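You operate a simulated robot arm through the tools that you are given. There is no shell and no other tool. Be economical: measure what you need, move in short steps, check, and stop when the job is done.

You are at the controls of a simulated two-armed robot. One attempt, no reset.

JOB
Pick up the bottle that says "Sesame" from the shelf over the filling bench with one hand, pass it to the other hand and put it on the filling bench top. Set down upright: bottle.

The check looks at the end state, three seconds after you hand in, the way a careful person would. Anything else that was tipped, shoved, dropped, spilled or broken makes it a failure.

ROBOT AND FRAMES
Two 7-joint arms with two-finger parallel grippers on one trunk, on a base that drives. Base frame: it is fixed to the floor where the robot stands at the start and does not move with it; the origin is under the middle of the robot, x ahead of it, y to its left, z up; the surface under the hand at the start is at about z = 720. Lengths are in mm, angles in degrees, forces in N, time in s.
The left shoulder is at the start at [20, 113, 1307], the right one opposite. With the tool pointing down near the work surface each hand reaches from about 100 to 500 mm from the robot's upright axis, wherever it stands, measured 20 degrees to its own side. Places, roughly: filling bench top [500, -100, 700]. Payload 1.57 kg a hand.
The tool frame of a hand sits at the grasp point between the pads (the TCP): z along the fingers, y along the line on which they close. The tips reach 30 mm beyond it. The gripper opens to 80 mm. The fingers are 17 mm wide and 12 mm thick; the gripper's body (40 by 82 mm) begins 80 mm behind the TCP.
Orientation is told as [roll, pitch, yaw] about the base's x, y, z axes, in that order, counted from this pose: with the fingers straight down and closing along the base's y, the tool's x points along the base's -x, its y along +y and its z along -z.

CONTROLS
- The arms move only by the tool step_arm. It takes "left_commands", "right_commands" or both (then of equal length, played together; a hand with none holds still); each is a list of rows, each a list of 2 entries, a list of its own where there are three numbers: the shift along the base's x, y, z in m, then the turn, a rotation vector about the base's x, y, z in rad. In form: [[[x, y, z], [rx, ry, rz]], ...]. A call has 1 to 8 rows; each row is the pose to reach, as a shift and turn from the pose commanded when the call began. "left_jaw" and "right_jaw" are, for a hand that has rows, the opening, from 0 (shut) to 1 (fully open), set as the call begins (left out, the last holds). Rows are played at 5 a second. More than 50 mm and 8.6 degrees between two rows, or a gripper value outside its range, and nothing of the call is played. Where a pose cannot be reached the arm comes as near as it can. A force on the tool above 40 N (or 10 N above the force at the start of the call, whichever is more), or a blocked arm, ends the call early, and 0.2 s more pass. Each finger travels about 45 mm/s and halts on what it meets, pressing with about 39 N; the grip force reading is that of the motor and also rises with nothing between the fingers. The clock runs only during rows and for 0.2 s after the last one: add rows that repeat a pose to give the fingers time. The reply holds the time, the measured pose of the TCP, the force on the tool along the base axes, the opening and the grip force, in the units named above and with some noise, with the torque about the TCP (base axes, N m) and any sound that the robot's microphone picked up.
- Cameras (640 x 400 px; columns grow to the right, rows downward): "scene" is now at [102.9, -4.4, 1462.8]; the picture's right is [0.10, -1.00, 0.00], its down [-0.30, -0.03, -0.95] and it looks along [0.95, 0.09, -0.30] (base axes); focal length 214 px, centre (320, 200). "left" rides on the left gripper at [72, 7, -122] in its tool frame; the picture's right is [-0.09, 1.00, 0.00], its down [-0.84, -0.08, -0.54] and it looks along [-0.54, -0.05, 0.84] (tool axes); focal length 238 px, centre (320, 200). "right" rides on the right gripper at [72, -7, -122] in its tool frame; the picture's right is [0.09, 1.00, 0.00], its down [-0.84, 0.08, -0.54] and it looks along [-0.54, 0.05, 0.84] (tool axes); focal length 238 px, centre (320, 200). There is no depth. A picture from a camera that has moved, and an enlarged one, comes with that camera's place and axes in the base frame and with its lens. The place of the scene camera against the robot may be out by one fixed shift of up to 25 mm in any direction.
- camera(camera): a new picture of that camera. It takes no simulated time.
- lift_body(by): slides the trunk up (or, below 0, down) by that many mm; the arms and the scene camera ride with it, the base frame stays. It gives what a move gives, with no picture.
- roll_base(legs): drives the robot by 1 to 6 legs, each [ahead, left, turn to the left] in mm, mm and degrees, along the robot's own axes; the way and the turn of a leg run together, so that a leg with both is an arc; at most 1500 mm and 180 degrees a leg. The arms and the cameras ride along, it lands a little off, and it stops where it bumps. It gives what a move gives.
- head_to(pan, tilt): turns the head with the scene camera to pan (to the left, within 80 degrees either way) and tilt (down, from -29 to 69), counted from straight ahead of the robot. It gives what a move gives.
- inspect(camera, box): a new picture of the part [left, top, right, bottom] of that camera's present view, enlarged. It takes no simulated time.
- sign_off(): hands the job in; it is judged then, once.

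Work in short steps. Places have to be worked out from the pictures, the camera data and where the tool is seen: move nearer, look again, correct. Check each grasp and each placing, and mend what went wrong. You have 120 turns and 88 pictures in all, those below and enlarged ones among them. Open the grippers and draw the arms clear of the work before you hand the job in, unless the task says otherwise; then end with one line.

The tools are called after "Emit:" as a command line: name --argument value ..., lists and objects as JSON in quotes. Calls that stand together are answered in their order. step_arm: Moves the arms, as the interface text tells. Its arguments: {"type":"object","properties":{"left_commands":{"type":"array","items":{"type":"array"}},"left_jaw":{"type":"number"},"right_commands":{"type":"array","items":{"type":"array"}},"right_jaw":{"type":"number"}},"required":[]} The other tools are called the same way: lift_body (by) slides the trunk up or down; roll_base (legs) drives the base; head_to (pan, tilt) turns the head that bears the scene camera; camera (camera) takes a picture; inspect (camera, box) takes an enlarged picture of a part of a camera's view; sign_off () hands the job in.

At the start:

```text
clock: 0.0
left_tool_pos: [362.2, 170.5, 1492.8]
left_ee_rot: [-0.1, -0.1, -0.1]
left_ft_force: [-0.1, -1.0, -0.5]
left_ft_torque: [0.0, 0.02, 0.0]
left_width: 80.1
left_gripper_force: 0.0
right_tool_pos: [321.9, -105.8, 1476.8]
right_ee_rot: [0.1, -0.1, 0.0]
right_ft_force: [-1.1, 0.0, -0.1]
right_ft_torque: [0.02, 0.0, 0.04]
right_width: 80.4
right_gripper_force: 0.1
trunk travel left (down, up): [-360.0, 210.0]
robot x, y, heading: [2.0, 0.9, 0.0]
head pan, tilt: [5.6, 17.6]
```

scene: 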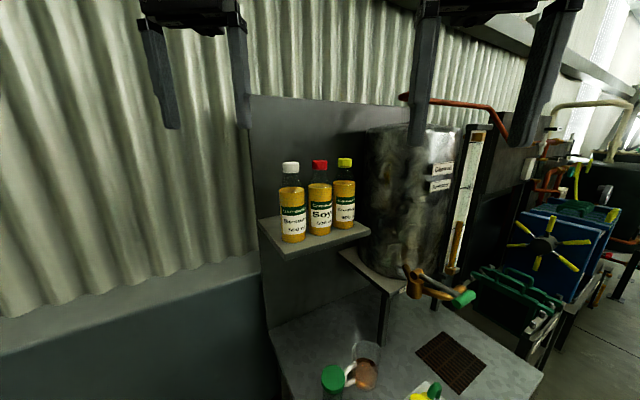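
right: 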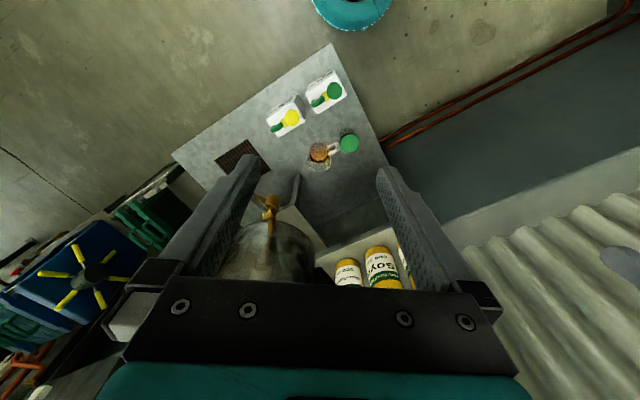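
left: 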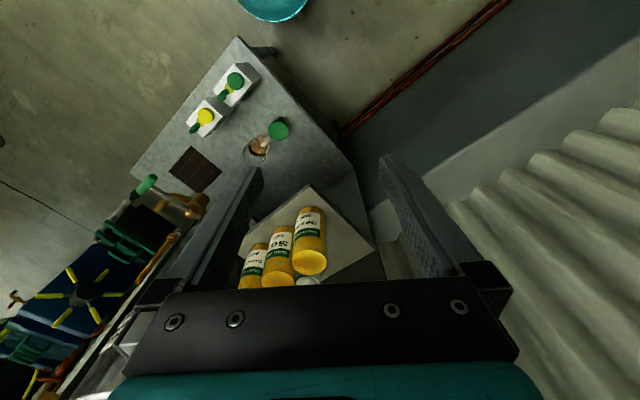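

I see three bottles on the shelf; I need to read their labels, so I enlarge that part.

Emit:
inspect --camera "scene" --box '[250, 140, 390, 260]'

Emit:
inspect --camera "left" --box '[220, 180, 380, 300]'

```text
3.33 times, centred on (320, 200) of scene
camera zoom: at [102.9, -4.4, 1462.8], right [0.1, -1.0, 0.0], down [-0.3, -0.03, -0.95], along [0.95, 0.09, -0.3], focal length 715 px, centre (320, 200)
```

zoom: 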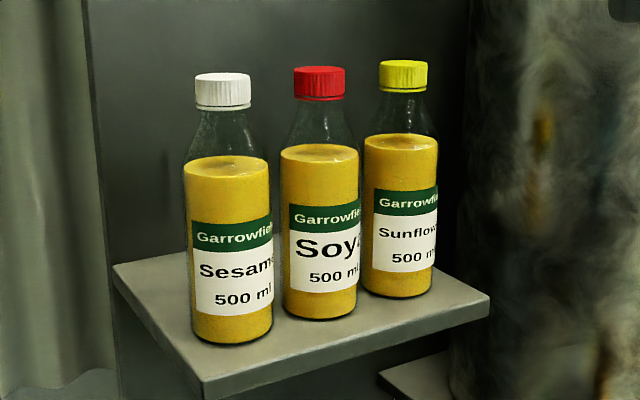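

```text
3.33 times, centred on (300, 240) of left
camera zoom: at [291.7, 176.7, 1615.1], right [0.09, 1.0, 0.0], down [0.84, -0.08, 0.54], along [0.54, -0.05, -0.84], focal length 794 px, centre (387, 67)
```

zoom: 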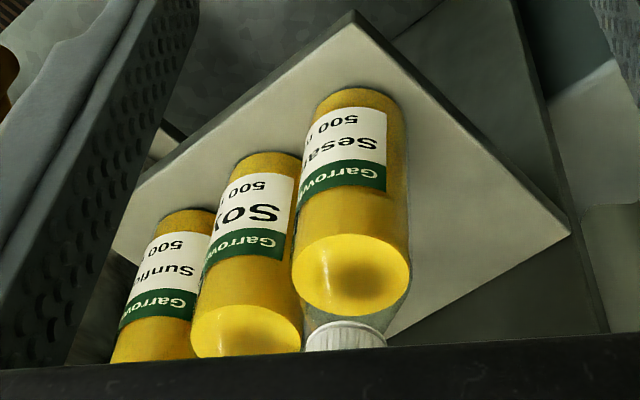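

Sesame is the white-capped bottle, leftmost, at roughly (605,130) with its base near z≈1197. I tilt the head down to see the bench and free space.

Emit:
head_to --pan 0 --tilt 50

Emit:
camera --camera "scene"

```text
clock: 1.0
left_tool_pos: [362.8, 170.6, 1492.6]
left_ee_rot: [-0.1, 0.0, -0.2]
left_ft_force: [0.0, -0.1, 0.2]
left_ft_torque: [-0.01, -0.01, -0.01]
left_width: 79.9
left_gripper_force: 0.1
right_tool_pos: [322.3, -106.7, 1475.5]
right_ee_rot: [0.1, -0.1, 0.0]
right_ft_force: [0.1, -0.1, -0.2]
right_ft_torque: [0.0, 0.01, -0.01]
right_width: 79.8
right_gripper_force: 0.0
trunk travel left (down, up): [-360.0, 210.0]
robot x, y, heading: [-0.3, -1.0, -0.1]
head pan, tilt: [0.0, 50.0]
```

```text
82 pictures are left
camera scene: at [87.0, -13.5, 1413.4], right [0.0, -1.0, 0.0], down [-0.77, 0.0, -0.64], along [0.64, 0.0, -0.77], focal length 214 px, centre (320, 200)
```

scene: 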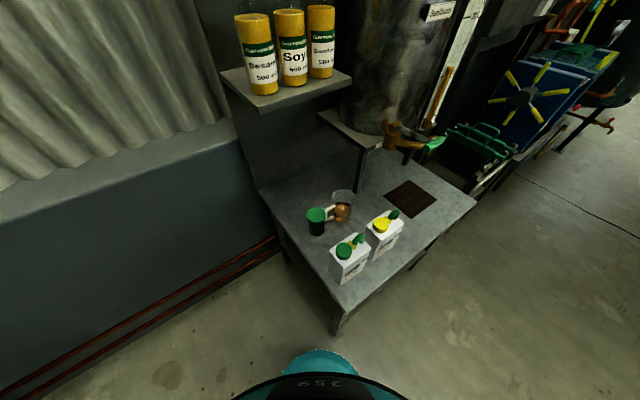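

The bench is yawed about 33° left; its near corner lies at about (260,-60), and there is free top around (555,-310). I drive left and then a little ahead to bring the left hand into comfortable reach of Sesame.

Emit:
roll_base --legs '[[0, 200, 0], [110, 0, 0]]'

Emit:
head_to --pan -5 --tilt 15

Emit:
camera --camera "scene"

Emit:
camera --camera "left"

Emit:
camera --camera "right"

```text
clock: 3.4
left_tool_pos: [474.2, 370.5, 1491.7]
left_ee_rot: [-0.1, 0.0, -0.1]
left_ft_force: [-0.6, 0.3, -0.2]
left_ft_torque: [0.0, 0.04, 0.02]
left_width: 79.8
left_gripper_force: 0.1
right_tool_pos: [431.8, 93.5, 1475.3]
right_ee_rot: [0.0, -0.1, 0.1]
right_ft_force: [-0.5, -0.6, -0.6]
right_ft_torque: [-0.02, 0.03, 0.01]
right_width: 80.3
right_gripper_force: 0.2
trunk travel left (down, up): [-360.0, 210.0]
robot x, y, heading: [111.1, 200.0, -0.0]
head pan, tilt: [0.0, 50.0]
```

```text
clock: 4.4
left_tool_pos: [471.1, 370.9, 1493.0]
left_ee_rot: [-0.2, 0.1, 0.0]
left_ft_force: [-0.1, 0.0, 0.4]
left_ft_torque: [0.0, 0.01, 0.02]
left_width: 80.1
left_gripper_force: 0.0
right_tool_pos: [432.6, 94.6, 1475.7]
right_ee_rot: [0.1, -0.2, 0.1]
right_ft_force: [0.4, -0.4, 1.0]
right_ft_torque: [-0.02, -0.01, 0.01]
right_width: 80.2
right_gripper_force: 0.1
trunk travel left (down, up): [-360.0, 210.0]
robot x, y, heading: [113.0, 201.3, 0.0]
head pan, tilt: [-5.0, 15.0]
```

```text
81 pictures are left
camera scene: at [213.2, 178.5, 1467.0], right [-0.09, -1.0, 0.0], down [-0.26, 0.02, -0.97], along [0.96, -0.08, -0.26], focal length 214 px, centre (320, 200)
```

scene: 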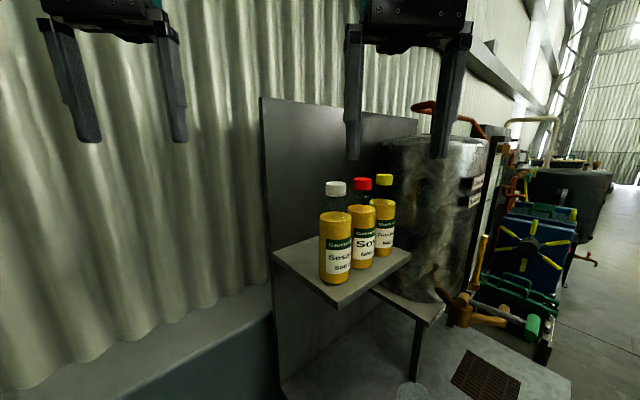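

```text
80 pictures are left
camera left: at [401.4, 377.2, 1615.2], right [0.09, 1.0, 0.0], down [0.84, -0.08, 0.54], along [0.54, -0.05, -0.84], focal length 238 px, centre (320, 200)
```

left: 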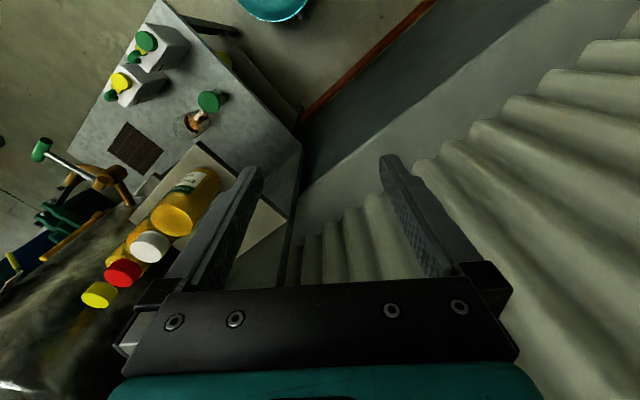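

```text
79 pictures are left
camera right: at [359.8, 87.2, 1598.8], right [-0.09, 1.0, 0.0], down [0.84, 0.08, 0.54], along [0.54, 0.05, -0.84], focal length 238 px, centre (320, 200)
```

right: 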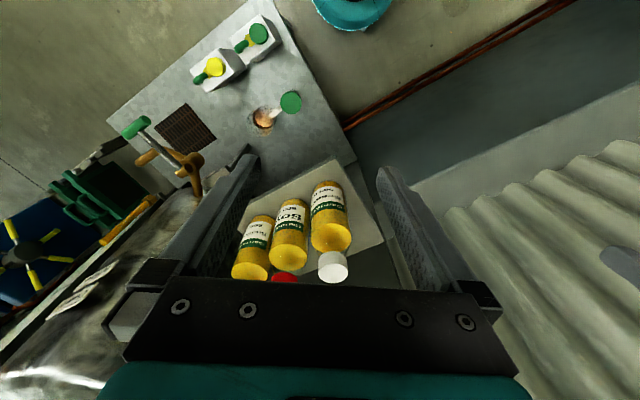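

Both hand cameras put the Sesame cap at about (606,128,1380). I move the left hand above it at the present height and draw the right hand out of the way.

Emit:
step_arm --left_commands '[[[0.0225, -0.0405, 0], [0, 0, 0]], [[0.045, -0.081, 0], [0, 0, 0]], [[0.0675, -0.1215, 0], [0, 0, 0]], [[0.09, -0.162, 0], [0, 0, 0]], [[0.1125, -0.2025, 0], [0, 0, 0]], [[0.125, -0.225, 0], [0, 0, 0]], [[0.135, -0.243, 0], [0, 0, 0]]]' --right_commands '[[[-0.015, -0.04, 0], [0, 0, 0]], [[-0.03, -0.08, 0], [0, 0, 0]], [[-0.045, -0.12, 0], [0, 0, 0]], [[-0.06, -0.15, 0], [0, 0, 0]], [[-0.08, -0.18, 0], [0, 0, 0]], [[-0.08, -0.18, 0], [0, 0, 0]], [[-0.08, -0.18, 0], [0, 0, 0]]]' --left_jaw 0.9

Emit:
camera --camera "left"

Emit:
camera --camera "scene"

```text
clock: 6.0
left_tool_pos: [526.7, 178.5, 1438.7]
left_ee_rot: [-0.2, 0.0, -0.1]
left_ft_force: [-0.4, 0.0, 0.2]
left_ft_torque: [-0.02, -0.01, -0.02]
left_width: 72.3
left_gripper_force: 0.0
left hand out of reach, approached as far as the arm can: row 2, 3, 4, 5, 6, 7
right_tool_pos: [388.6, -53.7, 1440.0]
right_ee_rot: [0.0, 0.0, 0.2]
right_ft_force: [0.5, -0.9, 0.8]
right_ft_torque: [0.01, -0.04, -0.01]
right_width: 80.0
right_gripper_force: 0.1
right hand out of reach, approached as far as the arm can: row 3, 4, 5, 6, 7
trunk travel left (down, up): [-360.0, 210.0]
robot x, y, heading: [111.4, 203.6, 0.1]
head pan, tilt: [-5.0, 15.0]
```

```text
78 pictures are left
camera left: at [455.4, 186.2, 1559.7], right [0.09, 1.0, 0.0], down [0.84, -0.08, 0.54], along [0.54, -0.05, -0.84], focal length 238 px, centre (320, 200)
```

left: 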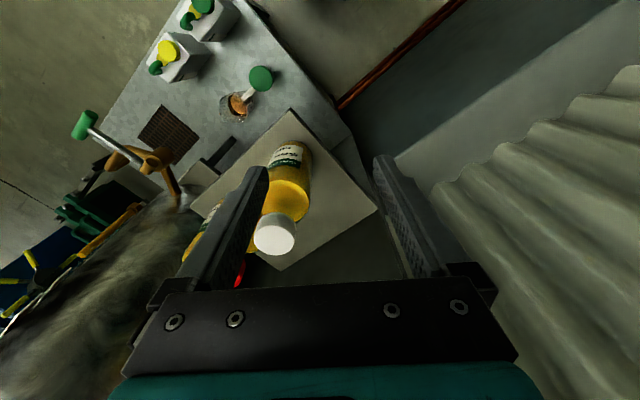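

```text
77 pictures are left
camera scene: at [213.0, 178.6, 1467.1], right [-0.09, -1.0, 0.0], down [-0.26, 0.02, -0.97], along [0.96, -0.08, -0.26], focal length 214 px, centre (320, 200)
```

scene: 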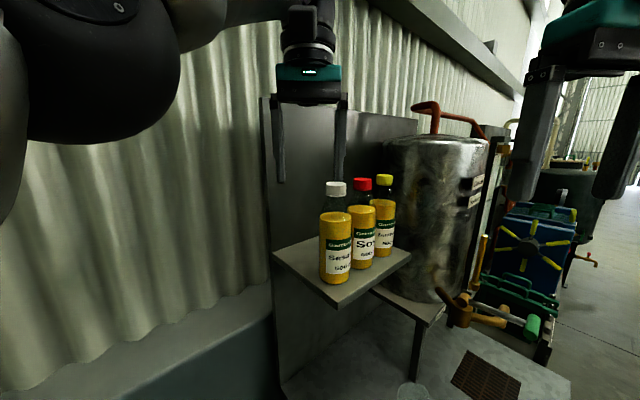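

The high pose is out of reach relative to the shoulder, so I raise the trunk 200 mm and then approach again.

Emit:
lift_body --by 200

```text
clock: 8.2
left_tool_pos: [526.0, 180.1, 1637.7]
left_ee_rot: [-0.2, 0.0, 0.0]
left_ft_force: [0.8, 0.5, -0.7]
left_ft_torque: [-0.02, 0.02, 0.02]
left_width: 71.8
left_gripper_force: 0.1
right_tool_pos: [388.8, -53.7, 1642.1]
right_ee_rot: [0.1, 0.0, 0.2]
right_ft_force: [-0.5, 0.3, -0.3]
right_ft_torque: [-0.01, 0.01, -0.02]
right_width: 79.8
right_gripper_force: 0.0
trunk travel left (down, up): [-560.0, 10.0]
robot x, y, heading: [108.5, 196.6, -0.1]
head pan, tilt: [-5.0, 15.0]
```

Now I lower the left hand to z≈1450, staying short of the bottle.

Emit:
step_arm --left_commands '[[[0, 0, -0.045], [0, 0, 0]], [[0, 0, -0.09], [0, 0, 0]], [[0, 0, -0.135], [0, 0, 0]], [[0, 0, -0.18], [0, 0, 0]], [[0, 0, -0.18], [0, 0, 0]]]'

```text
clock: 9.4
left_tool_pos: [526.2, 181.3, 1458.6]
left_ee_rot: [-0.2, 0.0, 0.0]
left_ft_force: [-0.3, 0.3, 0.5]
left_ft_torque: [0.01, -0.03, -0.03]
left_width: 71.9
left_gripper_force: 0.0
right_tool_pos: [388.3, -53.8, 1640.5]
right_ee_rot: [0.1, -0.1, 0.1]
right_ft_force: [0.2, 0.4, -1.0]
right_ft_torque: [-0.03, -0.01, -0.01]
right_width: 80.1
right_gripper_force: 0.1
trunk travel left (down, up): [-560.0, 10.0]
robot x, y, heading: [108.0, 197.9, -0.1]
head pan, tilt: [-5.0, 15.0]
```

Commands track well. I move over the cap at (606,128), z≈1440.

Emit:
step_arm --left_commands '[[[0.027, -0.018, -0.005], [0, 0, 0]], [[0.053, -0.036, -0.01], [0, 0, 0]], [[0.08, -0.053, -0.015], [0, 0, 0]], [[0.08, -0.053, -0.015], [0, 0, 0]]]'

Emit:
camera --camera "left"

Emit:
camera --camera "scene"

```text
clock: 10.4
left_tool_pos: [606.4, 128.6, 1443.1]
left_ee_rot: [-0.2, 0.1, -0.1]
left_ft_force: [0.3, 0.7, -0.6]
left_ft_torque: [0.0, 0.02, 0.01]
left_width: 72.2
left_gripper_force: 0.0
right_tool_pos: [388.4, -52.8, 1640.7]
right_ee_rot: [0.1, -0.1, 0.1]
right_ft_force: [-0.7, 0.8, 0.1]
right_ft_torque: [-0.01, 0.01, -0.01]
right_width: 80.2
right_gripper_force: 0.2
trunk travel left (down, up): [-560.0, 10.0]
robot x, y, heading: [110.4, 197.7, -0.2]
head pan, tilt: [-5.0, 15.0]
```

```text
76 pictures are left
camera left: at [534.7, 135.2, 1564.8], right [0.09, 1.0, 0.0], down [0.84, -0.08, 0.54], along [0.54, -0.05, -0.84], focal length 238 px, centre (320, 200)
```

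left: 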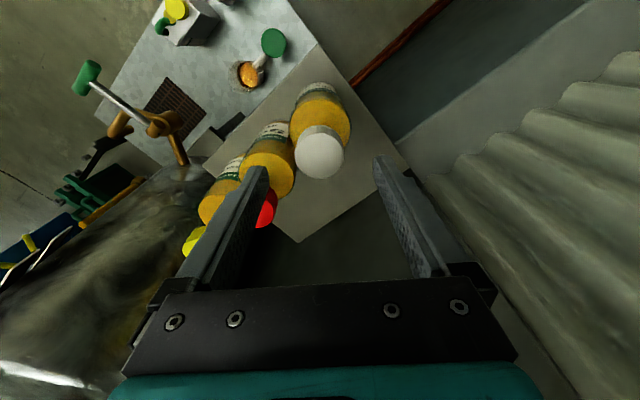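

```text
75 pictures are left
camera scene: at [212.8, 179.9, 1667.1], right [-0.09, -1.0, 0.0], down [-0.26, 0.02, -0.97], along [0.96, -0.08, -0.26], focal length 214 px, centre (320, 200)
```

scene: 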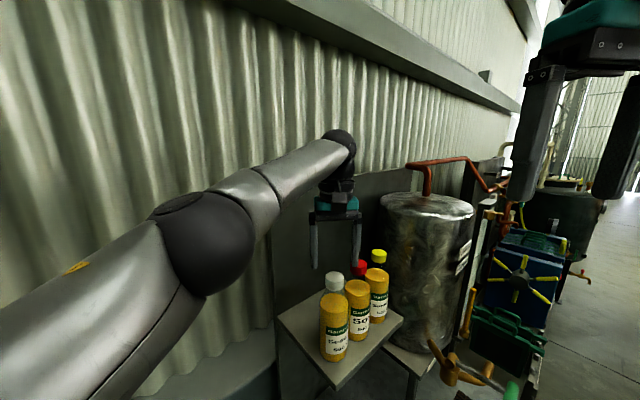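

The cap centre confirms at (606,128), but the right finger would pass near the Soya bottle. I yaw the gripper about −25° so that the fingers straddle away from it, then look.

Emit:
step_arm --left_commands '[[[0, 0, 0], [0, 0, -0.145]], [[0, 0, 0], [0, 0, -0.29]], [[0, 0, 0], [0, 0, -0.435]], [[0, 0, 0], [0, 0, -0.435]]]' --left_jaw 0.9

Emit:
camera --camera "left"

```text
clock: 11.4
left_tool_pos: [606.6, 127.3, 1443.4]
left_ee_rot: [-0.2, 0.1, -24.9]
left_ft_force: [-0.1, 0.1, 0.0]
left_ft_torque: [-0.03, -0.01, -0.02]
left_width: 72.0
left_gripper_force: 0.0
right_tool_pos: [389.2, -53.9, 1641.0]
right_ee_rot: [0.2, -0.1, 0.1]
right_ft_force: [1.0, -0.4, 0.2]
right_ft_torque: [-0.03, -0.01, 0.02]
right_width: 79.7
right_gripper_force: 0.0
trunk travel left (down, up): [-560.0, 10.0]
robot x, y, heading: [110.7, 201.3, 0.2]
head pan, tilt: [-5.0, 15.0]
```

```text
74 pictures are left
camera left: at [545.0, 163.4, 1564.8], right [0.5, 0.86, 0.0], down [0.73, -0.42, 0.54], along [0.47, -0.28, -0.84], focal length 238 px, centre (320, 200)
```

left: 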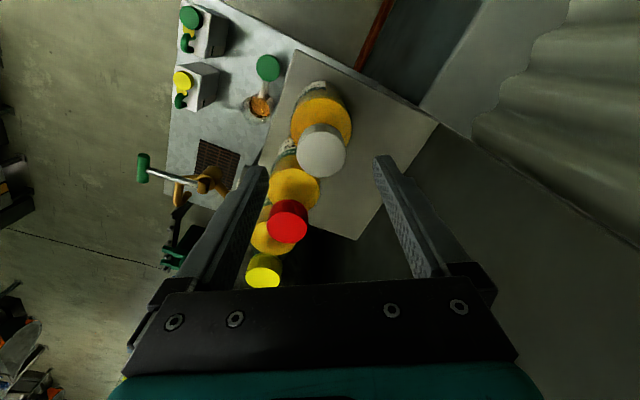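

Now both neighbouring caps are well clear of the fingers' paths. I descend to z≈1383 around the cap.

Emit:
step_arm --left_commands '[[[-0.001, 0.001, -0.015], [0, 0, 0]], [[-0.001, 0.001, -0.03], [0, 0, 0]], [[-0.001, 0.001, -0.045], [0, 0, 0]], [[-0.001, 0.001, -0.06], [0, 0, 0]], [[-0.001, 0.001, -0.06], [0, 0, 0]]]'

Emit:
camera --camera "left"

Emit:
inspect --camera "scene" --box '[260, 200, 420, 380]'

```text
clock: 12.6
left_tool_pos: [604.9, 127.4, 1383.3]
left_ee_rot: [-0.1, -0.1, -24.8]
left_ft_force: [0.6, -0.8, 0.3]
left_ft_torque: [-0.01, 0.03, 0.02]
left_width: 72.0
left_gripper_force: 0.1
right_tool_pos: [389.1, -53.2, 1640.4]
right_ee_rot: [0.1, -0.1, 0.1]
right_ft_force: [-0.6, 0.4, -0.8]
right_ft_torque: [0.02, 0.0, 0.0]
right_width: 80.0
right_gripper_force: 0.1
trunk travel left (down, up): [-560.0, 10.0]
robot x, y, heading: [112.7, 200.0, 0.1]
head pan, tilt: [-5.0, 15.0]
```

```text
73 pictures are left
camera left: at [543.6, 163.7, 1505.3], right [0.5, 0.86, 0.0], down [0.73, -0.42, 0.54], along [0.47, -0.27, -0.84], focal length 238 px, centre (320, 200)
```

left: 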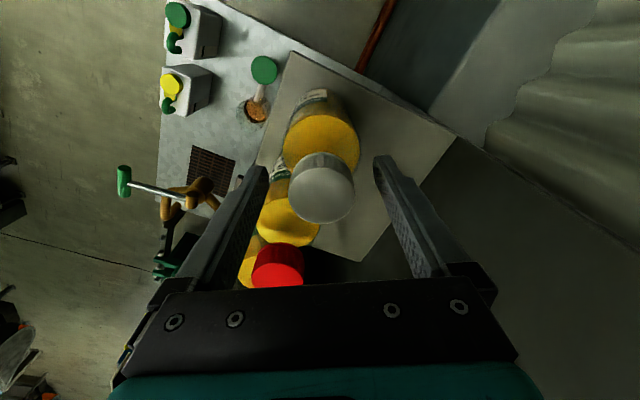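

```text
2.22 times, centred on (340, 290) of scene
camera zoom: at [212.7, 178.3, 1667.1], right [-0.09, -1.0, 0.0], down [-0.26, 0.02, -0.97], along [0.96, -0.08, -0.26], focal length 477 px, centre (276, 0)
```

zoom: 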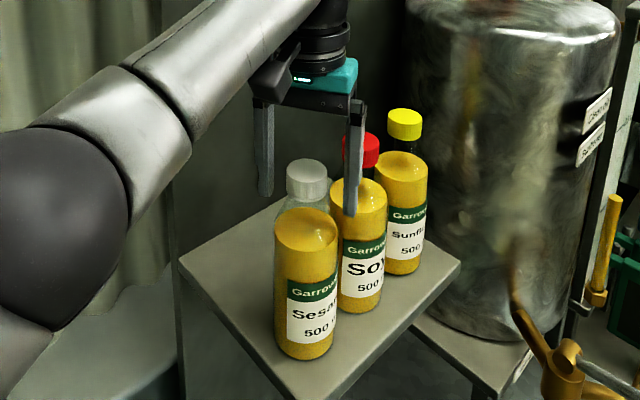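

The cap sits midway between the fingers. I shift 3 mm towards the camera side and close.

Emit:
step_arm --left_commands '[[[-0.003, 0.002, 0], [0, 0, 0]], [[-0.003, 0.002, 0], [0, 0, 0]], [[-0.003, 0.002, 0], [0, 0, 0]], [[-0.003, 0.002, 0], [0, 0, 0]], [[-0.003, 0.002, 0], [0, 0, 0]], [[-0.003, 0.002, 0], [0, 0, 0]]]' --left_jaw 0.0

Emit:
camera --camera "left"

```text
clock: 14.0
left_tool_pos: [601.5, 129.9, 1381.9]
left_ee_rot: [-0.3, 0.0, -24.9]
left_ft_force: [1.2, 0.1, -0.9]
left_ft_torque: [0.06, 0.03, 0.02]
left_width: 42.7
left_gripper_force: 39.5
right_tool_pos: [389.0, -53.3, 1641.2]
right_ee_rot: [0.2, -0.1, 0.0]
right_ft_force: [0.4, 0.1, 0.2]
right_ft_torque: [-0.04, 0.03, -0.02]
right_width: 79.9
right_gripper_force: 0.0
trunk travel left (down, up): [-560.0, 10.0]
robot x, y, heading: [109.2, 201.0, 0.2]
head pan, tilt: [-5.0, 15.0]
```

```text
71 pictures are left
camera left: at [540.6, 166.1, 1505.1], right [0.5, 0.86, 0.0], down [0.73, -0.42, 0.54], along [0.47, -0.27, -0.84], focal length 238 px, centre (320, 200)
```

left: 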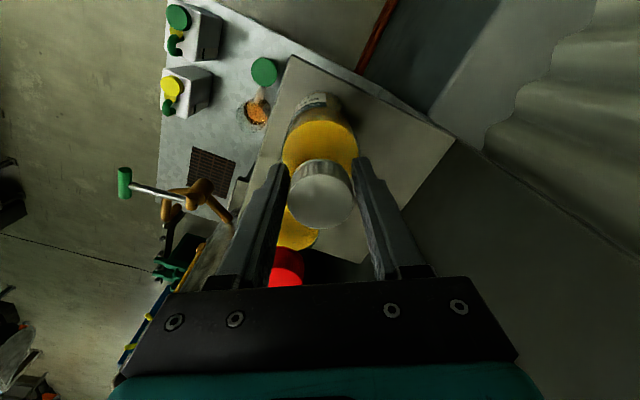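

Gripped at 42.7 mm. I lift straight up 100 mm and check the load.

Emit:
step_arm --left_commands '[[[0, 0, 0.015], [0, 0, 0]], [[0, 0, 0.04], [0, 0, 0]], [[0, 0, 0.07], [0, 0, 0]], [[0, 0, 0.08], [0, 0, 0]], [[0, 0, 0.08], [0, 0, 0]]]'

Emit:
camera --camera "scene"

```text
clock: 15.2
left_tool_pos: [603.9, 128.6, 1462.3]
left_ee_rot: [-0.1, 0.0, -24.9]
left_ft_force: [-0.3, -0.3, -4.3]
left_ft_torque: [0.01, 0.04, 0.04]
left_width: 37.3
left_gripper_force: 39.0
right_tool_pos: [389.2, -52.5, 1639.8]
right_ee_rot: [0.1, -0.1, 0.1]
right_ft_force: [0.8, -0.5, -0.7]
right_ft_torque: [0.01, 0.01, -0.02]
right_width: 79.8
right_gripper_force: 0.0
trunk travel left (down, up): [-560.0, 10.0]
robot x, y, heading: [114.3, 201.5, 0.0]
head pan, tilt: [-5.0, 15.0]
```

```text
70 pictures are left
camera scene: at [213.4, 178.5, 1667.0], right [-0.09, -1.0, 0.0], down [-0.26, 0.02, -0.97], along [0.96, -0.08, -0.26], focal length 214 px, centre (320, 200)
```

scene: 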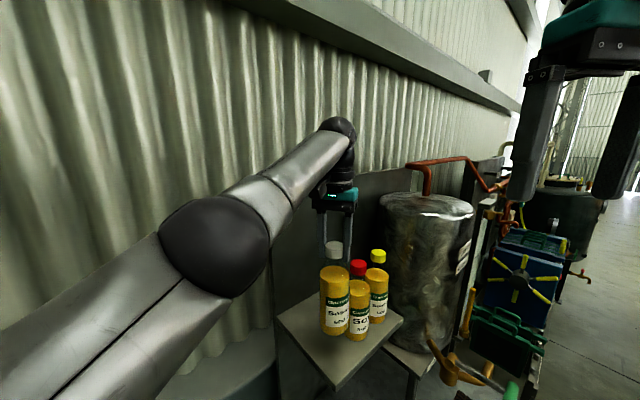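

Load reads 4.3 N and the bottle is off the shelf, but the width dropped to 37 mm; I look at how the cap sits.

Emit:
inspect --camera "left" --box '[240, 60, 420, 260]'

Emit:
inspect --camera "scene" --box '[280, 170, 420, 350]'

```text
2.00 times, centred on (330, 160) of left
camera zoom: at [541.4, 165.8, 1584.7], right [0.5, 0.86, 0.0], down [0.73, -0.42, 0.54], along [0.47, -0.27, -0.84], focal length 477 px, centre (300, 280)
```

zoom: 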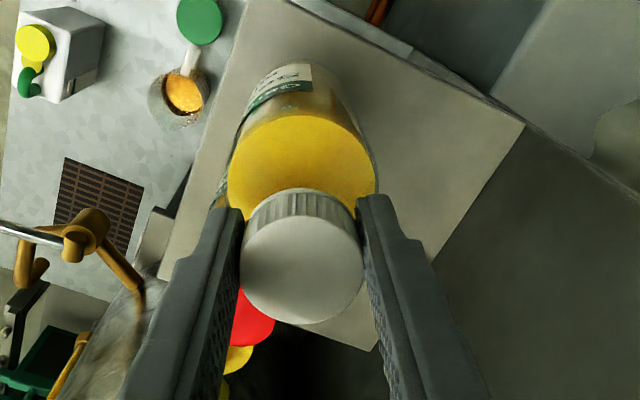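

```text
2.22 times, centred on (350, 260) of scene
camera zoom: at [213.4, 178.5, 1667.0], right [-0.09, -1.0, 0.0], down [-0.26, 0.02, -0.97], along [0.96, -0.08, -0.26], focal length 477 px, centre (253, 67)
```

zoom: 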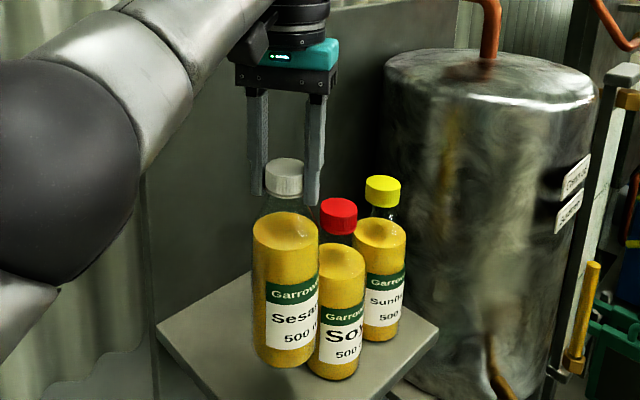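

The cap is held squarely and the bottle hangs upright. I back the base away 250 mm so there's open air for the hand-over.

Emit:
roll_base --legs '[[-250, 0, 0]]'

Emit:
camera --camera "scene"

```text
clock: 17.0
left_tool_pos: [352.9, 129.8, 1462.6]
left_ee_rot: [-0.2, -0.1, -24.8]
left_ft_force: [-0.6, 0.3, -4.5]
left_ft_torque: [0.0, 0.01, 0.01]
left_width: 37.4
left_gripper_force: 39.3
right_tool_pos: [139.9, -53.1, 1640.2]
right_ee_rot: [0.1, -0.1, 0.2]
right_ft_force: [0.4, -0.7, 0.1]
right_ft_torque: [-0.04, 0.03, -0.01]
right_width: 79.9
right_gripper_force: 0.0
trunk travel left (down, up): [-560.0, 10.0]
robot x, y, heading: [-142.4, 198.9, 0.2]
head pan, tilt: [-5.0, 15.0]
```

```text
67 pictures are left
camera scene: at [-37.7, 177.9, 1667.0], right [-0.08, -1.0, 0.0], down [-0.26, 0.02, -0.97], along [0.96, -0.08, -0.26], focal length 214 px, centre (320, 200)
```

scene: 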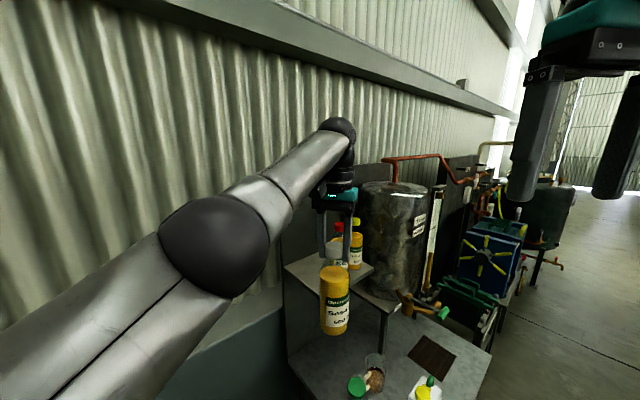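

I bring the right hand, tilting it 65° from down and 20° to the left, to a pre-grasp place behind-right of the bottle, jaw open.

Emit:
step_arm --right_commands '[[[0.007, 0.006, -0.028], [0.0248, -0.14, 0.0388]], [[0.015, 0.012, -0.055], [0.0495, -0.2805, 0.0775]], [[0.022, 0.018, -0.083], [0.0743, -0.4208, 0.1163]], [[0.03, 0.025, -0.11], [0.099, -0.561, 0.155]], [[0.037, 0.031, -0.138], [0.1238, -0.7013, 0.1938]], [[0.045, 0.037, -0.165], [0.1485, -0.8415, 0.2325]], [[0.052, 0.043, -0.193], [0.1733, -0.9818, 0.2713]], [[0.06, 0.05, -0.22], [0.198, -1.122, 0.31]]]' --right_jaw 1.0

Emit:
head_to --pan -5 --tilt 30

Emit:
camera --camera "scene"

Emit:
camera --camera "right"

```text
clock: 18.8
left_tool_pos: [351.8, 129.7, 1462.4]
left_ee_rot: [-0.2, 0.0, -24.8]
left_ft_force: [0.1, 0.8, -4.1]
left_ft_torque: [0.03, 0.0, 0.03]
left_width: 37.6
left_gripper_force: 39.5
right_tool_pos: [250.1, -37.7, 1422.8]
right_ee_rot: [-0.1, -65.0, 20.4]
right_ft_force: [0.3, 0.1, 0.2]
right_ft_torque: [0.0, -0.03, -0.02]
right_width: 80.1
right_gripper_force: 0.1
right hand out of reach, approached as far as the arm can: row 6, 7, 8
trunk travel left (down, up): [-560.0, 10.0]
robot x, y, heading: [-140.7, 200.7, 0.2]
head pan, tilt: [-5.0, 15.0]
```

```text
clock: 19.6
left_tool_pos: [351.6, 129.0, 1462.9]
left_ee_rot: [-0.2, 0.0, -24.9]
left_ft_force: [-0.2, -0.3, -5.0]
left_ft_torque: [-0.01, 0.01, -0.02]
left_width: 37.4
left_gripper_force: 38.8
right_tool_pos: [250.1, -38.4, 1423.4]
right_ee_rot: [0.0, -65.0, 20.4]
right_ft_force: [0.4, -0.4, -0.5]
right_ft_torque: [-0.01, 0.0, 0.02]
right_width: 80.0
right_gripper_force: 0.0
trunk travel left (down, up): [-560.0, 10.0]
robot x, y, heading: [-141.8, 201.7, 0.2]
head pan, tilt: [-5.0, 30.0]
```

```text
66 pictures are left
camera scene: at [-41.0, 178.2, 1642.9], right [-0.08, -1.0, 0.0], down [-0.5, 0.04, -0.87], along [0.86, -0.07, -0.5], focal length 214 px, centre (320, 200)
```

scene: 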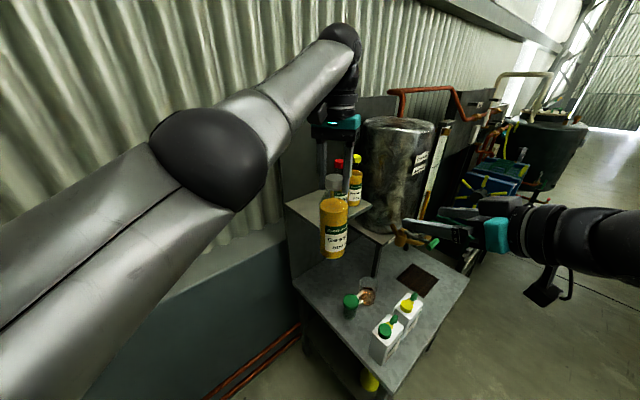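

```text
65 pictures are left
camera right: at [120.3, -92.6, 1410.6], right [-0.38, 0.92, -0.08], down [-0.16, 0.03, 0.99], along [0.91, 0.39, 0.13], focal length 238 px, centre (320, 200)
```

right: 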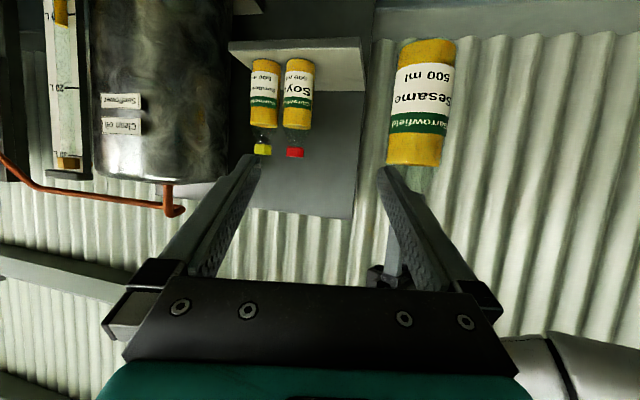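

The bottle axis is at (352,129) with body centre near z≈1330. I move the right hand sideways to line up behind it, about 100 mm short.

Emit:
step_arm --right_commands '[[[0.0, 0.033, -0.01], [0, 0, 0]], [[0.0, 0.066, -0.02], [0, 0, 0]], [[0.002, 0.099, -0.03], [0, 0, 0]], [[0.004, 0.131, -0.036], [0, 0, 0]], [[0.004, 0.131, -0.036], [0, 0, 0]]]'

Emit:
camera --camera "right"

Emit:
camera --camera "scene"

```text
clock: 20.8
left_tool_pos: [350.7, 129.5, 1461.8]
left_ee_rot: [-0.1, 0.0, -24.8]
left_ft_force: [0.3, -0.4, -4.4]
left_ft_torque: [0.0, 0.0, 0.02]
left_width: 37.2
left_gripper_force: 39.2
right_tool_pos: [283.5, 91.2, 1382.6]
right_ee_rot: [-0.1, -65.1, 20.1]
right_ft_force: [-0.5, 0.6, 0.6]
right_ft_torque: [0.0, 0.01, 0.03]
right_width: 80.2
right_gripper_force: 0.0
right hand out of reach, approached as far as the arm can: row 1, 2, 3, 4, 5
trunk travel left (down, up): [-560.0, 10.0]
robot x, y, heading: [-139.7, 197.9, 0.1]
head pan, tilt: [-5.0, 30.0]
```

```text
64 pictures are left
camera right: at [153.4, 36.8, 1370.3], right [-0.38, 0.92, -0.08], down [-0.16, 0.03, 0.99], along [0.91, 0.39, 0.14], focal length 238 px, centre (320, 200)
```

right: 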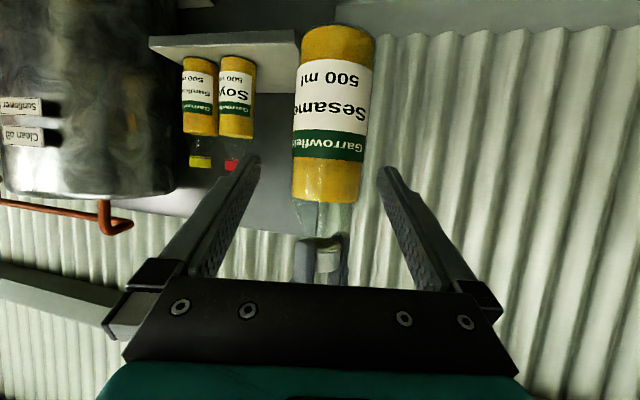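

```text
63 pictures are left
camera scene: at [-41.7, 177.2, 1642.9], right [-0.08, -1.0, 0.0], down [-0.5, 0.04, -0.87], along [0.86, -0.07, -0.5], focal length 214 px, centre (320, 200)
```

scene: 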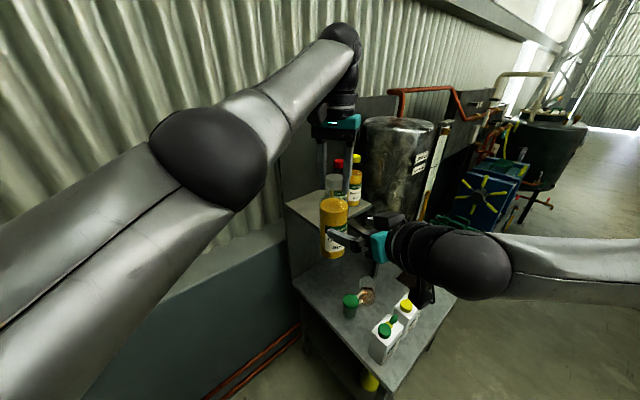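

Lateral error is about 13 mm; I correct that first, then advance with the bottle between the fingers.

Emit:
step_arm --right_commands '[[[0.006, 0.016, -0.006], [0, 0, 0]], [[0.006, 0.016, -0.012], [0, 0, 0]]]'

Emit:
camera --camera "right"

```text
clock: 21.4
left_tool_pos: [350.5, 129.6, 1462.5]
left_ee_rot: [-0.2, -0.1, -24.7]
left_ft_force: [-0.5, 0.7, -4.3]
left_ft_torque: [0.06, 0.02, 0.02]
left_width: 37.6
left_gripper_force: 39.0
right_tool_pos: [289.3, 108.1, 1371.6]
right_ee_rot: [-0.2, -65.1, 20.5]
right_ft_force: [-0.2, -0.5, 0.3]
right_ft_torque: [-0.01, 0.01, 0.04]
right_width: 80.1
right_gripper_force: 0.0
trunk travel left (down, up): [-560.0, 10.0]
robot x, y, heading: [-140.2, 199.5, 0.2]
head pan, tilt: [-5.0, 30.0]
```

```text
62 pictures are left
camera right: at [158.8, 52.8, 1358.4], right [-0.38, 0.92, -0.09], down [-0.16, 0.03, 0.99], along [0.91, 0.39, 0.14], focal length 238 px, centre (320, 200)
```

right: 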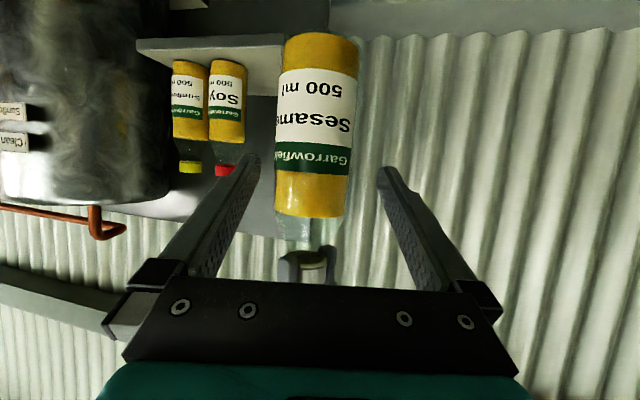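

The bottle is centred between the fingers. I advance 64 mm horizontally along the approach direction.

Emit:
step_arm --right_commands '[[[0.015, 0.0055, 0], [0, 0, 0]], [[0.03, 0.011, 0], [0, 0, 0]], [[0.045, 0.0165, 0], [0, 0, 0]], [[0.06, 0.0215, 0], [0, 0, 0]], [[0.06, 0.0215, 0], [0, 0, 0]]]'

Emit:
camera --camera "right"

Emit:
inspect --camera "scene" --box '[270, 100, 450, 280]'

```text
clock: 22.6
left_tool_pos: [351.8, 130.5, 1463.0]
left_ee_rot: [-0.1, 0.1, -24.8]
left_ft_force: [0.6, 0.3, -5.2]
left_ft_torque: [0.02, 0.01, 0.0]
left_width: 36.9
left_gripper_force: 39.1
right_tool_pos: [349.2, 130.1, 1370.6]
right_ee_rot: [-0.3, -65.0, 20.4]
right_ft_force: [-0.4, -0.5, 0.2]
right_ft_torque: [0.0, 0.03, 0.0]
right_width: 80.1
right_gripper_force: 0.2
trunk travel left (down, up): [-560.0, 10.0]
robot x, y, heading: [-142.0, 202.2, 0.1]
head pan, tilt: [-5.0, 30.0]
```

```text
61 pictures are left
camera right: at [218.3, 75.0, 1358.1], right [-0.38, 0.92, -0.09], down [-0.16, 0.03, 0.99], along [0.91, 0.39, 0.13], focal length 238 px, centre (320, 200)
```

right: 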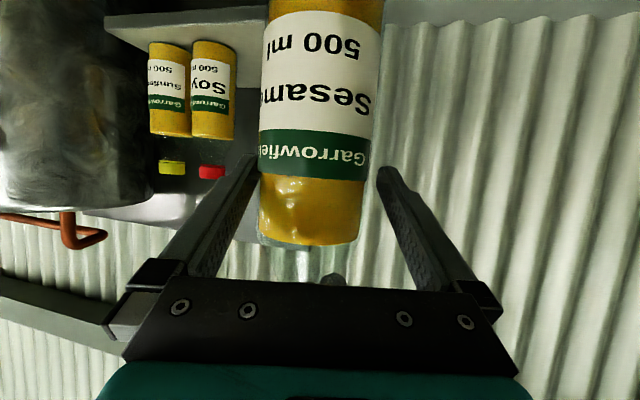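

```text
2.22 times, centred on (360, 190) of scene
camera zoom: at [-41.2, 178.0, 1642.8], right [-0.08, -1.0, 0.0], down [-0.5, 0.04, -0.87], along [0.86, -0.07, -0.5], focal length 477 px, centre (231, 222)
```

zoom: 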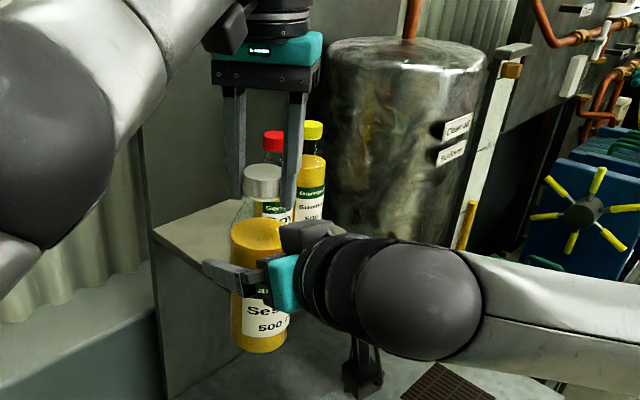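

Bottle is between the right fingers at mid-body. I close the right gripper.

Emit:
step_arm --right_commands '[[[0, 0, 0], [0, 0, 0]], [[0, 0, 0], [0, 0, 0]], [[0, 0, 0], [0, 0, 0]], [[0, 0, 0], [0, 0, 0]], [[0, 0, 0], [0, 0, 0]]]' --right_jaw 0.0

Emit:
camera --camera "right"

```text
clock: 23.8
left_tool_pos: [351.7, 130.7, 1462.7]
left_ee_rot: [0.0, 0.3, -24.6]
left_ft_force: [-8.8, 13.4, -1.8]
left_ft_torque: [0.43, 0.5, 0.44]
left_width: 37.3
left_gripper_force: 39.0
right_tool_pos: [349.6, 128.6, 1370.8]
right_ee_rot: [-0.3, -64.8, 20.1]
right_ft_force: [9.2, -13.2, -0.3]
right_ft_torque: [0.83, 0.33, -0.48]
right_width: 63.6
right_gripper_force: 38.7
trunk travel left (down, up): [-560.0, 10.0]
robot x, y, heading: [-142.3, 199.5, 0.3]
head pan, tilt: [-5.0, 30.0]
```

```text
59 pictures are left
camera right: at [219.0, 74.1, 1357.9], right [-0.37, 0.92, -0.09], down [-0.16, 0.03, 0.99], along [0.91, 0.38, 0.13], focal length 238 px, centre (320, 200)
```

right: 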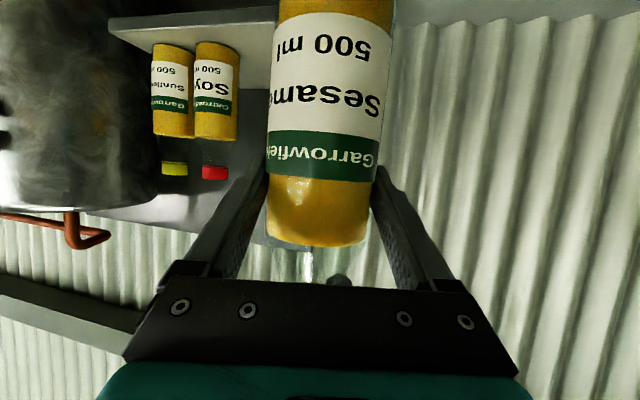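

Gripped at 63.6 mm, with some sideways strain (~16 N). I relax it by shifting the right hand 3 mm with the force.

Emit:
step_arm --right_commands '[[[0.001, -0.0015, 0], [0, 0, 0]], [[0.002, -0.003, 0], [0, 0, 0]], [[0.002, -0.003, 0], [0, 0, 0]]]'

```text
clock: 24.6
left_tool_pos: [351.7, 130.6, 1462.0]
left_ee_rot: [-0.2, 0.1, -24.7]
left_ft_force: [1.0, 11.4, 0.1]
left_ft_torque: [0.8, 0.79, 0.64]
left_width: 37.8
left_gripper_force: 39.6
right_tool_pos: [349.5, 126.6, 1370.6]
right_ee_rot: [-0.4, -65.0, 20.5]
right_ft_force: [-0.1, -11.4, -0.4]
right_ft_torque: [0.25, -0.76, -0.65]
right_width: 63.7
right_gripper_force: 39.1
trunk travel left (down, up): [-560.0, 10.0]
robot x, y, heading: [-144.1, 200.2, -0.0]
head pan, tilt: [-5.0, 30.0]
```

Better; a further 2 mm in −y takes most of the rest off before releasing.

Emit:
step_arm --right_commands '[[[-0.0005, -0.0015, 0], [0, 0, 0]], [[-0.0005, -0.003, 0], [0, 0, 0]], [[-0.0005, -0.003, 0], [0, 0, 0]]]'

```text
clock: 25.4
left_tool_pos: [351.1, 128.5, 1462.4]
left_ee_rot: [-0.2, -0.1, -25.0]
left_ft_force: [-3.5, 1.5, 0.3]
left_ft_torque: [0.64, 0.08, 0.64]
left_width: 37.5
left_gripper_force: 38.9
right_tool_pos: [350.7, 125.6, 1370.9]
right_ee_rot: [-0.1, -65.1, 20.5]
right_ft_force: [3.8, -1.2, -0.5]
right_ft_torque: [-0.52, 0.24, -0.65]
right_width: 63.5
right_gripper_force: 39.3
trunk travel left (down, up): [-560.0, 10.0]
robot x, y, heading: [-142.0, 199.2, 0.2]
head pan, tilt: [-5.0, 30.0]
```

Strain is small now, so I open the left gripper while both hands hold still.

Emit:
step_arm --left_commands '[[[0, 0, 0], [0, 0, 0]], [[0, 0, 0], [0, 0, 0]], [[0, 0, 0], [0, 0, 0]], [[0, 0, 0], [0, 0, 0]]]' --left_jaw 0.9

Emit:
camera --camera "left"

Emit:
camera --camera "right"

```text
clock: 26.4
left_tool_pos: [351.9, 129.5, 1461.7]
left_ee_rot: [-0.1, 0.0, -24.8]
left_ft_force: [-0.5, -0.1, 0.6]
left_ft_torque: [-0.04, 0.02, 0.02]
left_width: 71.9
left_gripper_force: 0.0
right_tool_pos: [349.8, 124.1, 1371.7]
right_ee_rot: [-0.2, -65.1, 20.4]
right_ft_force: [0.5, -0.2, 0.1]
right_ft_torque: [-0.01, -0.01, 0.02]
right_width: 63.5
right_gripper_force: 38.8
trunk travel left (down, up): [-560.0, 10.0]
robot x, y, heading: [-138.9, 200.3, 0.1]
head pan, tilt: [-5.0, 30.0]
```

```text
58 pictures are left
camera left: at [290.3, 165.8, 1584.5], right [0.5, 0.87, 0.0], down [0.73, -0.42, 0.54], along [0.47, -0.27, -0.84], focal length 238 px, centre (320, 200)
```

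left: 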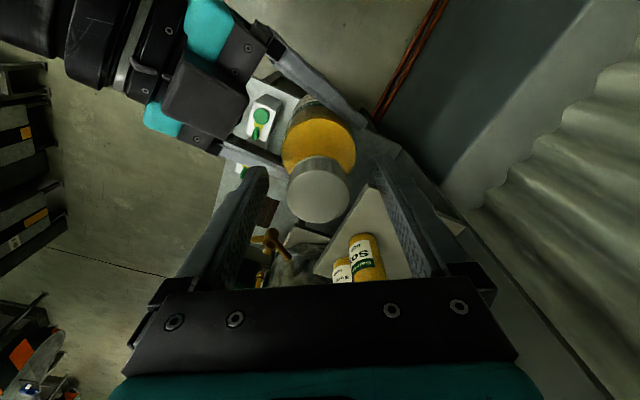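

```text
57 pictures are left
camera right: at [219.9, 69.4, 1358.4], right [-0.38, 0.92, -0.09], down [-0.16, 0.03, 0.99], along [0.91, 0.39, 0.13], focal length 238 px, centre (320, 200)
```

right: 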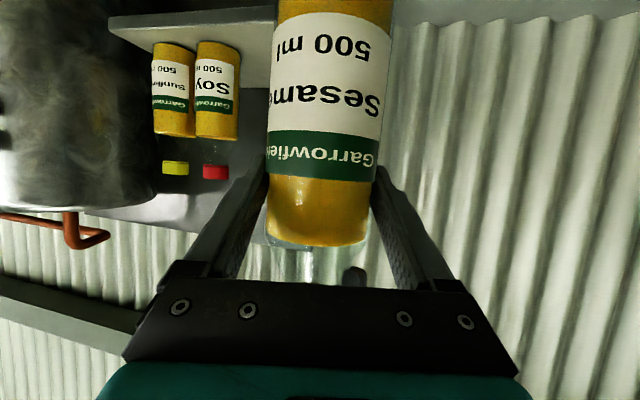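

The right hand carries the bottle. I raise the left hand clear straight up.

Emit:
step_arm --left_commands '[[[0, 0, 0.02], [0, 0, 0]], [[0, 0, 0.045], [0, 0, 0]], [[0, 0, 0.07], [0, 0, 0]], [[0, 0.0, 0.09], [0, 0, 0]], [[-0.02, 0.04, 0.1], [0, 0, 0]], [[-0.04, 0.08, 0.1], [0, 0, 0]], [[-0.06, 0.12, 0.1], [0, 0, 0]]]'

Emit:
camera --camera "scene"

```text
clock: 28.0
left_tool_pos: [287.5, 250.1, 1562.3]
left_ee_rot: [-0.1, -0.1, -24.7]
left_ft_force: [-0.9, 0.5, 0.4]
left_ft_torque: [-0.01, -0.03, 0.0]
left_width: 72.0
left_gripper_force: 0.1
left hand out of reach, approached as far as the arm can: row 1, 2, 3, 4
right_tool_pos: [347.6, 123.5, 1372.0]
right_ee_rot: [-0.4, -65.1, 20.4]
right_ft_force: [-1.2, -0.7, -0.3]
right_ft_torque: [0.01, 0.03, 0.01]
right_width: 63.5
right_gripper_force: 38.9
trunk travel left (down, up): [-560.0, 10.0]
robot x, y, heading: [-142.4, 201.1, 0.1]
head pan, tilt: [-5.0, 30.0]
```

```text
56 pictures are left
camera scene: at [-43.7, 177.8, 1643.0], right [-0.08, -1.0, 0.0], down [-0.5, 0.04, -0.87], along [0.86, -0.07, -0.5], focal length 214 px, centre (320, 200)
```

scene: 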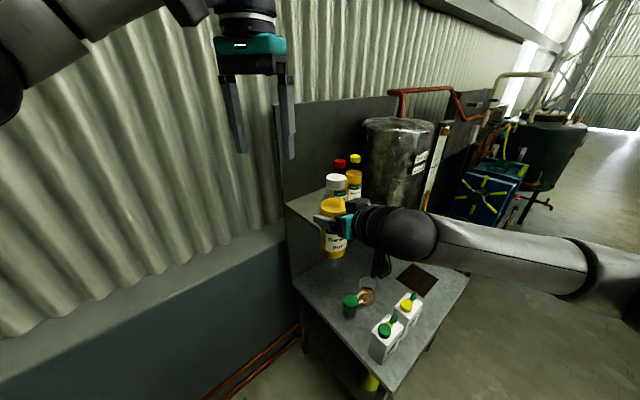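

Hand-over done. I park the left hand more to the left/back, then drive sideways round to face the bench front squarely (heading 33°).

Emit:
step_arm --left_commands '[[[-0.01, 0.04, 0], [0, 0, 0]], [[-0.02, 0.08, 0], [0, 0, 0.1]], [[-0.03, 0.11, 0], [0, 0, 0.2]], [[-0.04, 0.13, 0], [0, 0, 0.3]], [[-0.05, 0.15, 0], [0, 0, 0.4]]]'

Emit:
roll_base --legs '[[0, -715, 0], [0, 0, 33]]'

Emit:
head_to --pan 0 --tilt 45

Emit:
camera --camera "scene"

```text
clock: 29.2
left_tool_pos: [240.3, 401.6, 1562.5]
left_ee_rot: [-0.2, 0.0, -1.8]
left_ft_force: [-0.3, 0.1, 0.2]
left_ft_torque: [0.03, -0.02, -0.01]
left_width: 71.8
left_gripper_force: 0.2
right_tool_pos: [348.6, 125.2, 1372.4]
right_ee_rot: [-0.4, -65.0, 20.4]
right_ft_force: [0.2, 0.1, -0.7]
right_ft_torque: [-0.01, 0.02, 0.01]
right_width: 63.4
right_gripper_force: 39.6
trunk travel left (down, up): [-560.0, 10.0]
robot x, y, heading: [-141.7, 194.7, 0.2]
head pan, tilt: [-5.0, 30.0]
```

```text
clock: 34.6
left_tool_pos: [71.6, -135.8, 1562.2]
left_ee_rot: [-0.2, 0.0, 31.3]
left_ft_force: [0.2, -0.4, -0.2]
left_ft_torque: [-0.02, -0.01, -0.02]
left_width: 72.1
left_gripper_force: 0.0
right_tool_pos: [314.1, -307.1, 1372.1]
right_ee_rot: [-0.1, -64.9, 53.4]
right_ft_force: [0.2, 0.1, -0.6]
right_ft_torque: [-0.02, 0.02, 0.01]
right_width: 63.5
right_gripper_force: 38.8
trunk travel left (down, up): [-560.0, 10.0]
robot x, y, heading: [-140.0, -515.6, 33.2]
head pan, tilt: [-5.0, 30.0]
```

```text
clock: 35.4
left_tool_pos: [71.7, -135.6, 1562.1]
left_ee_rot: [-0.1, -0.1, 31.3]
left_ft_force: [1.0, 0.2, 0.3]
left_ft_torque: [0.0, 0.0, 0.0]
left_width: 71.9
left_gripper_force: 0.1
right_tool_pos: [313.8, -306.9, 1371.1]
right_ee_rot: [-0.2, -65.0, 53.5]
right_ft_force: [-0.2, -0.4, 0.2]
right_ft_torque: [-0.06, -0.01, 0.0]
right_width: 63.5
right_gripper_force: 38.6
trunk travel left (down, up): [-560.0, 10.0]
robot x, y, heading: [-137.2, -510.8, 33.2]
head pan, tilt: [0.0, 45.0]
```

```text
55 pictures are left
camera scene: at [-61.5, -476.8, 1620.3], right [0.55, -0.84, 0.0], down [-0.59, -0.39, -0.71], along [0.59, 0.39, -0.71], focal length 214 px, centre (320, 200)
```

scene: 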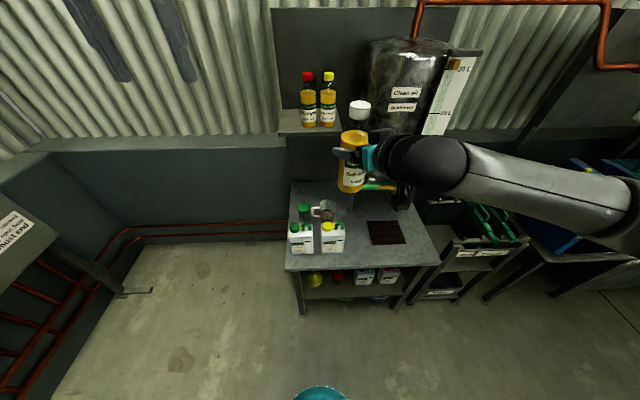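

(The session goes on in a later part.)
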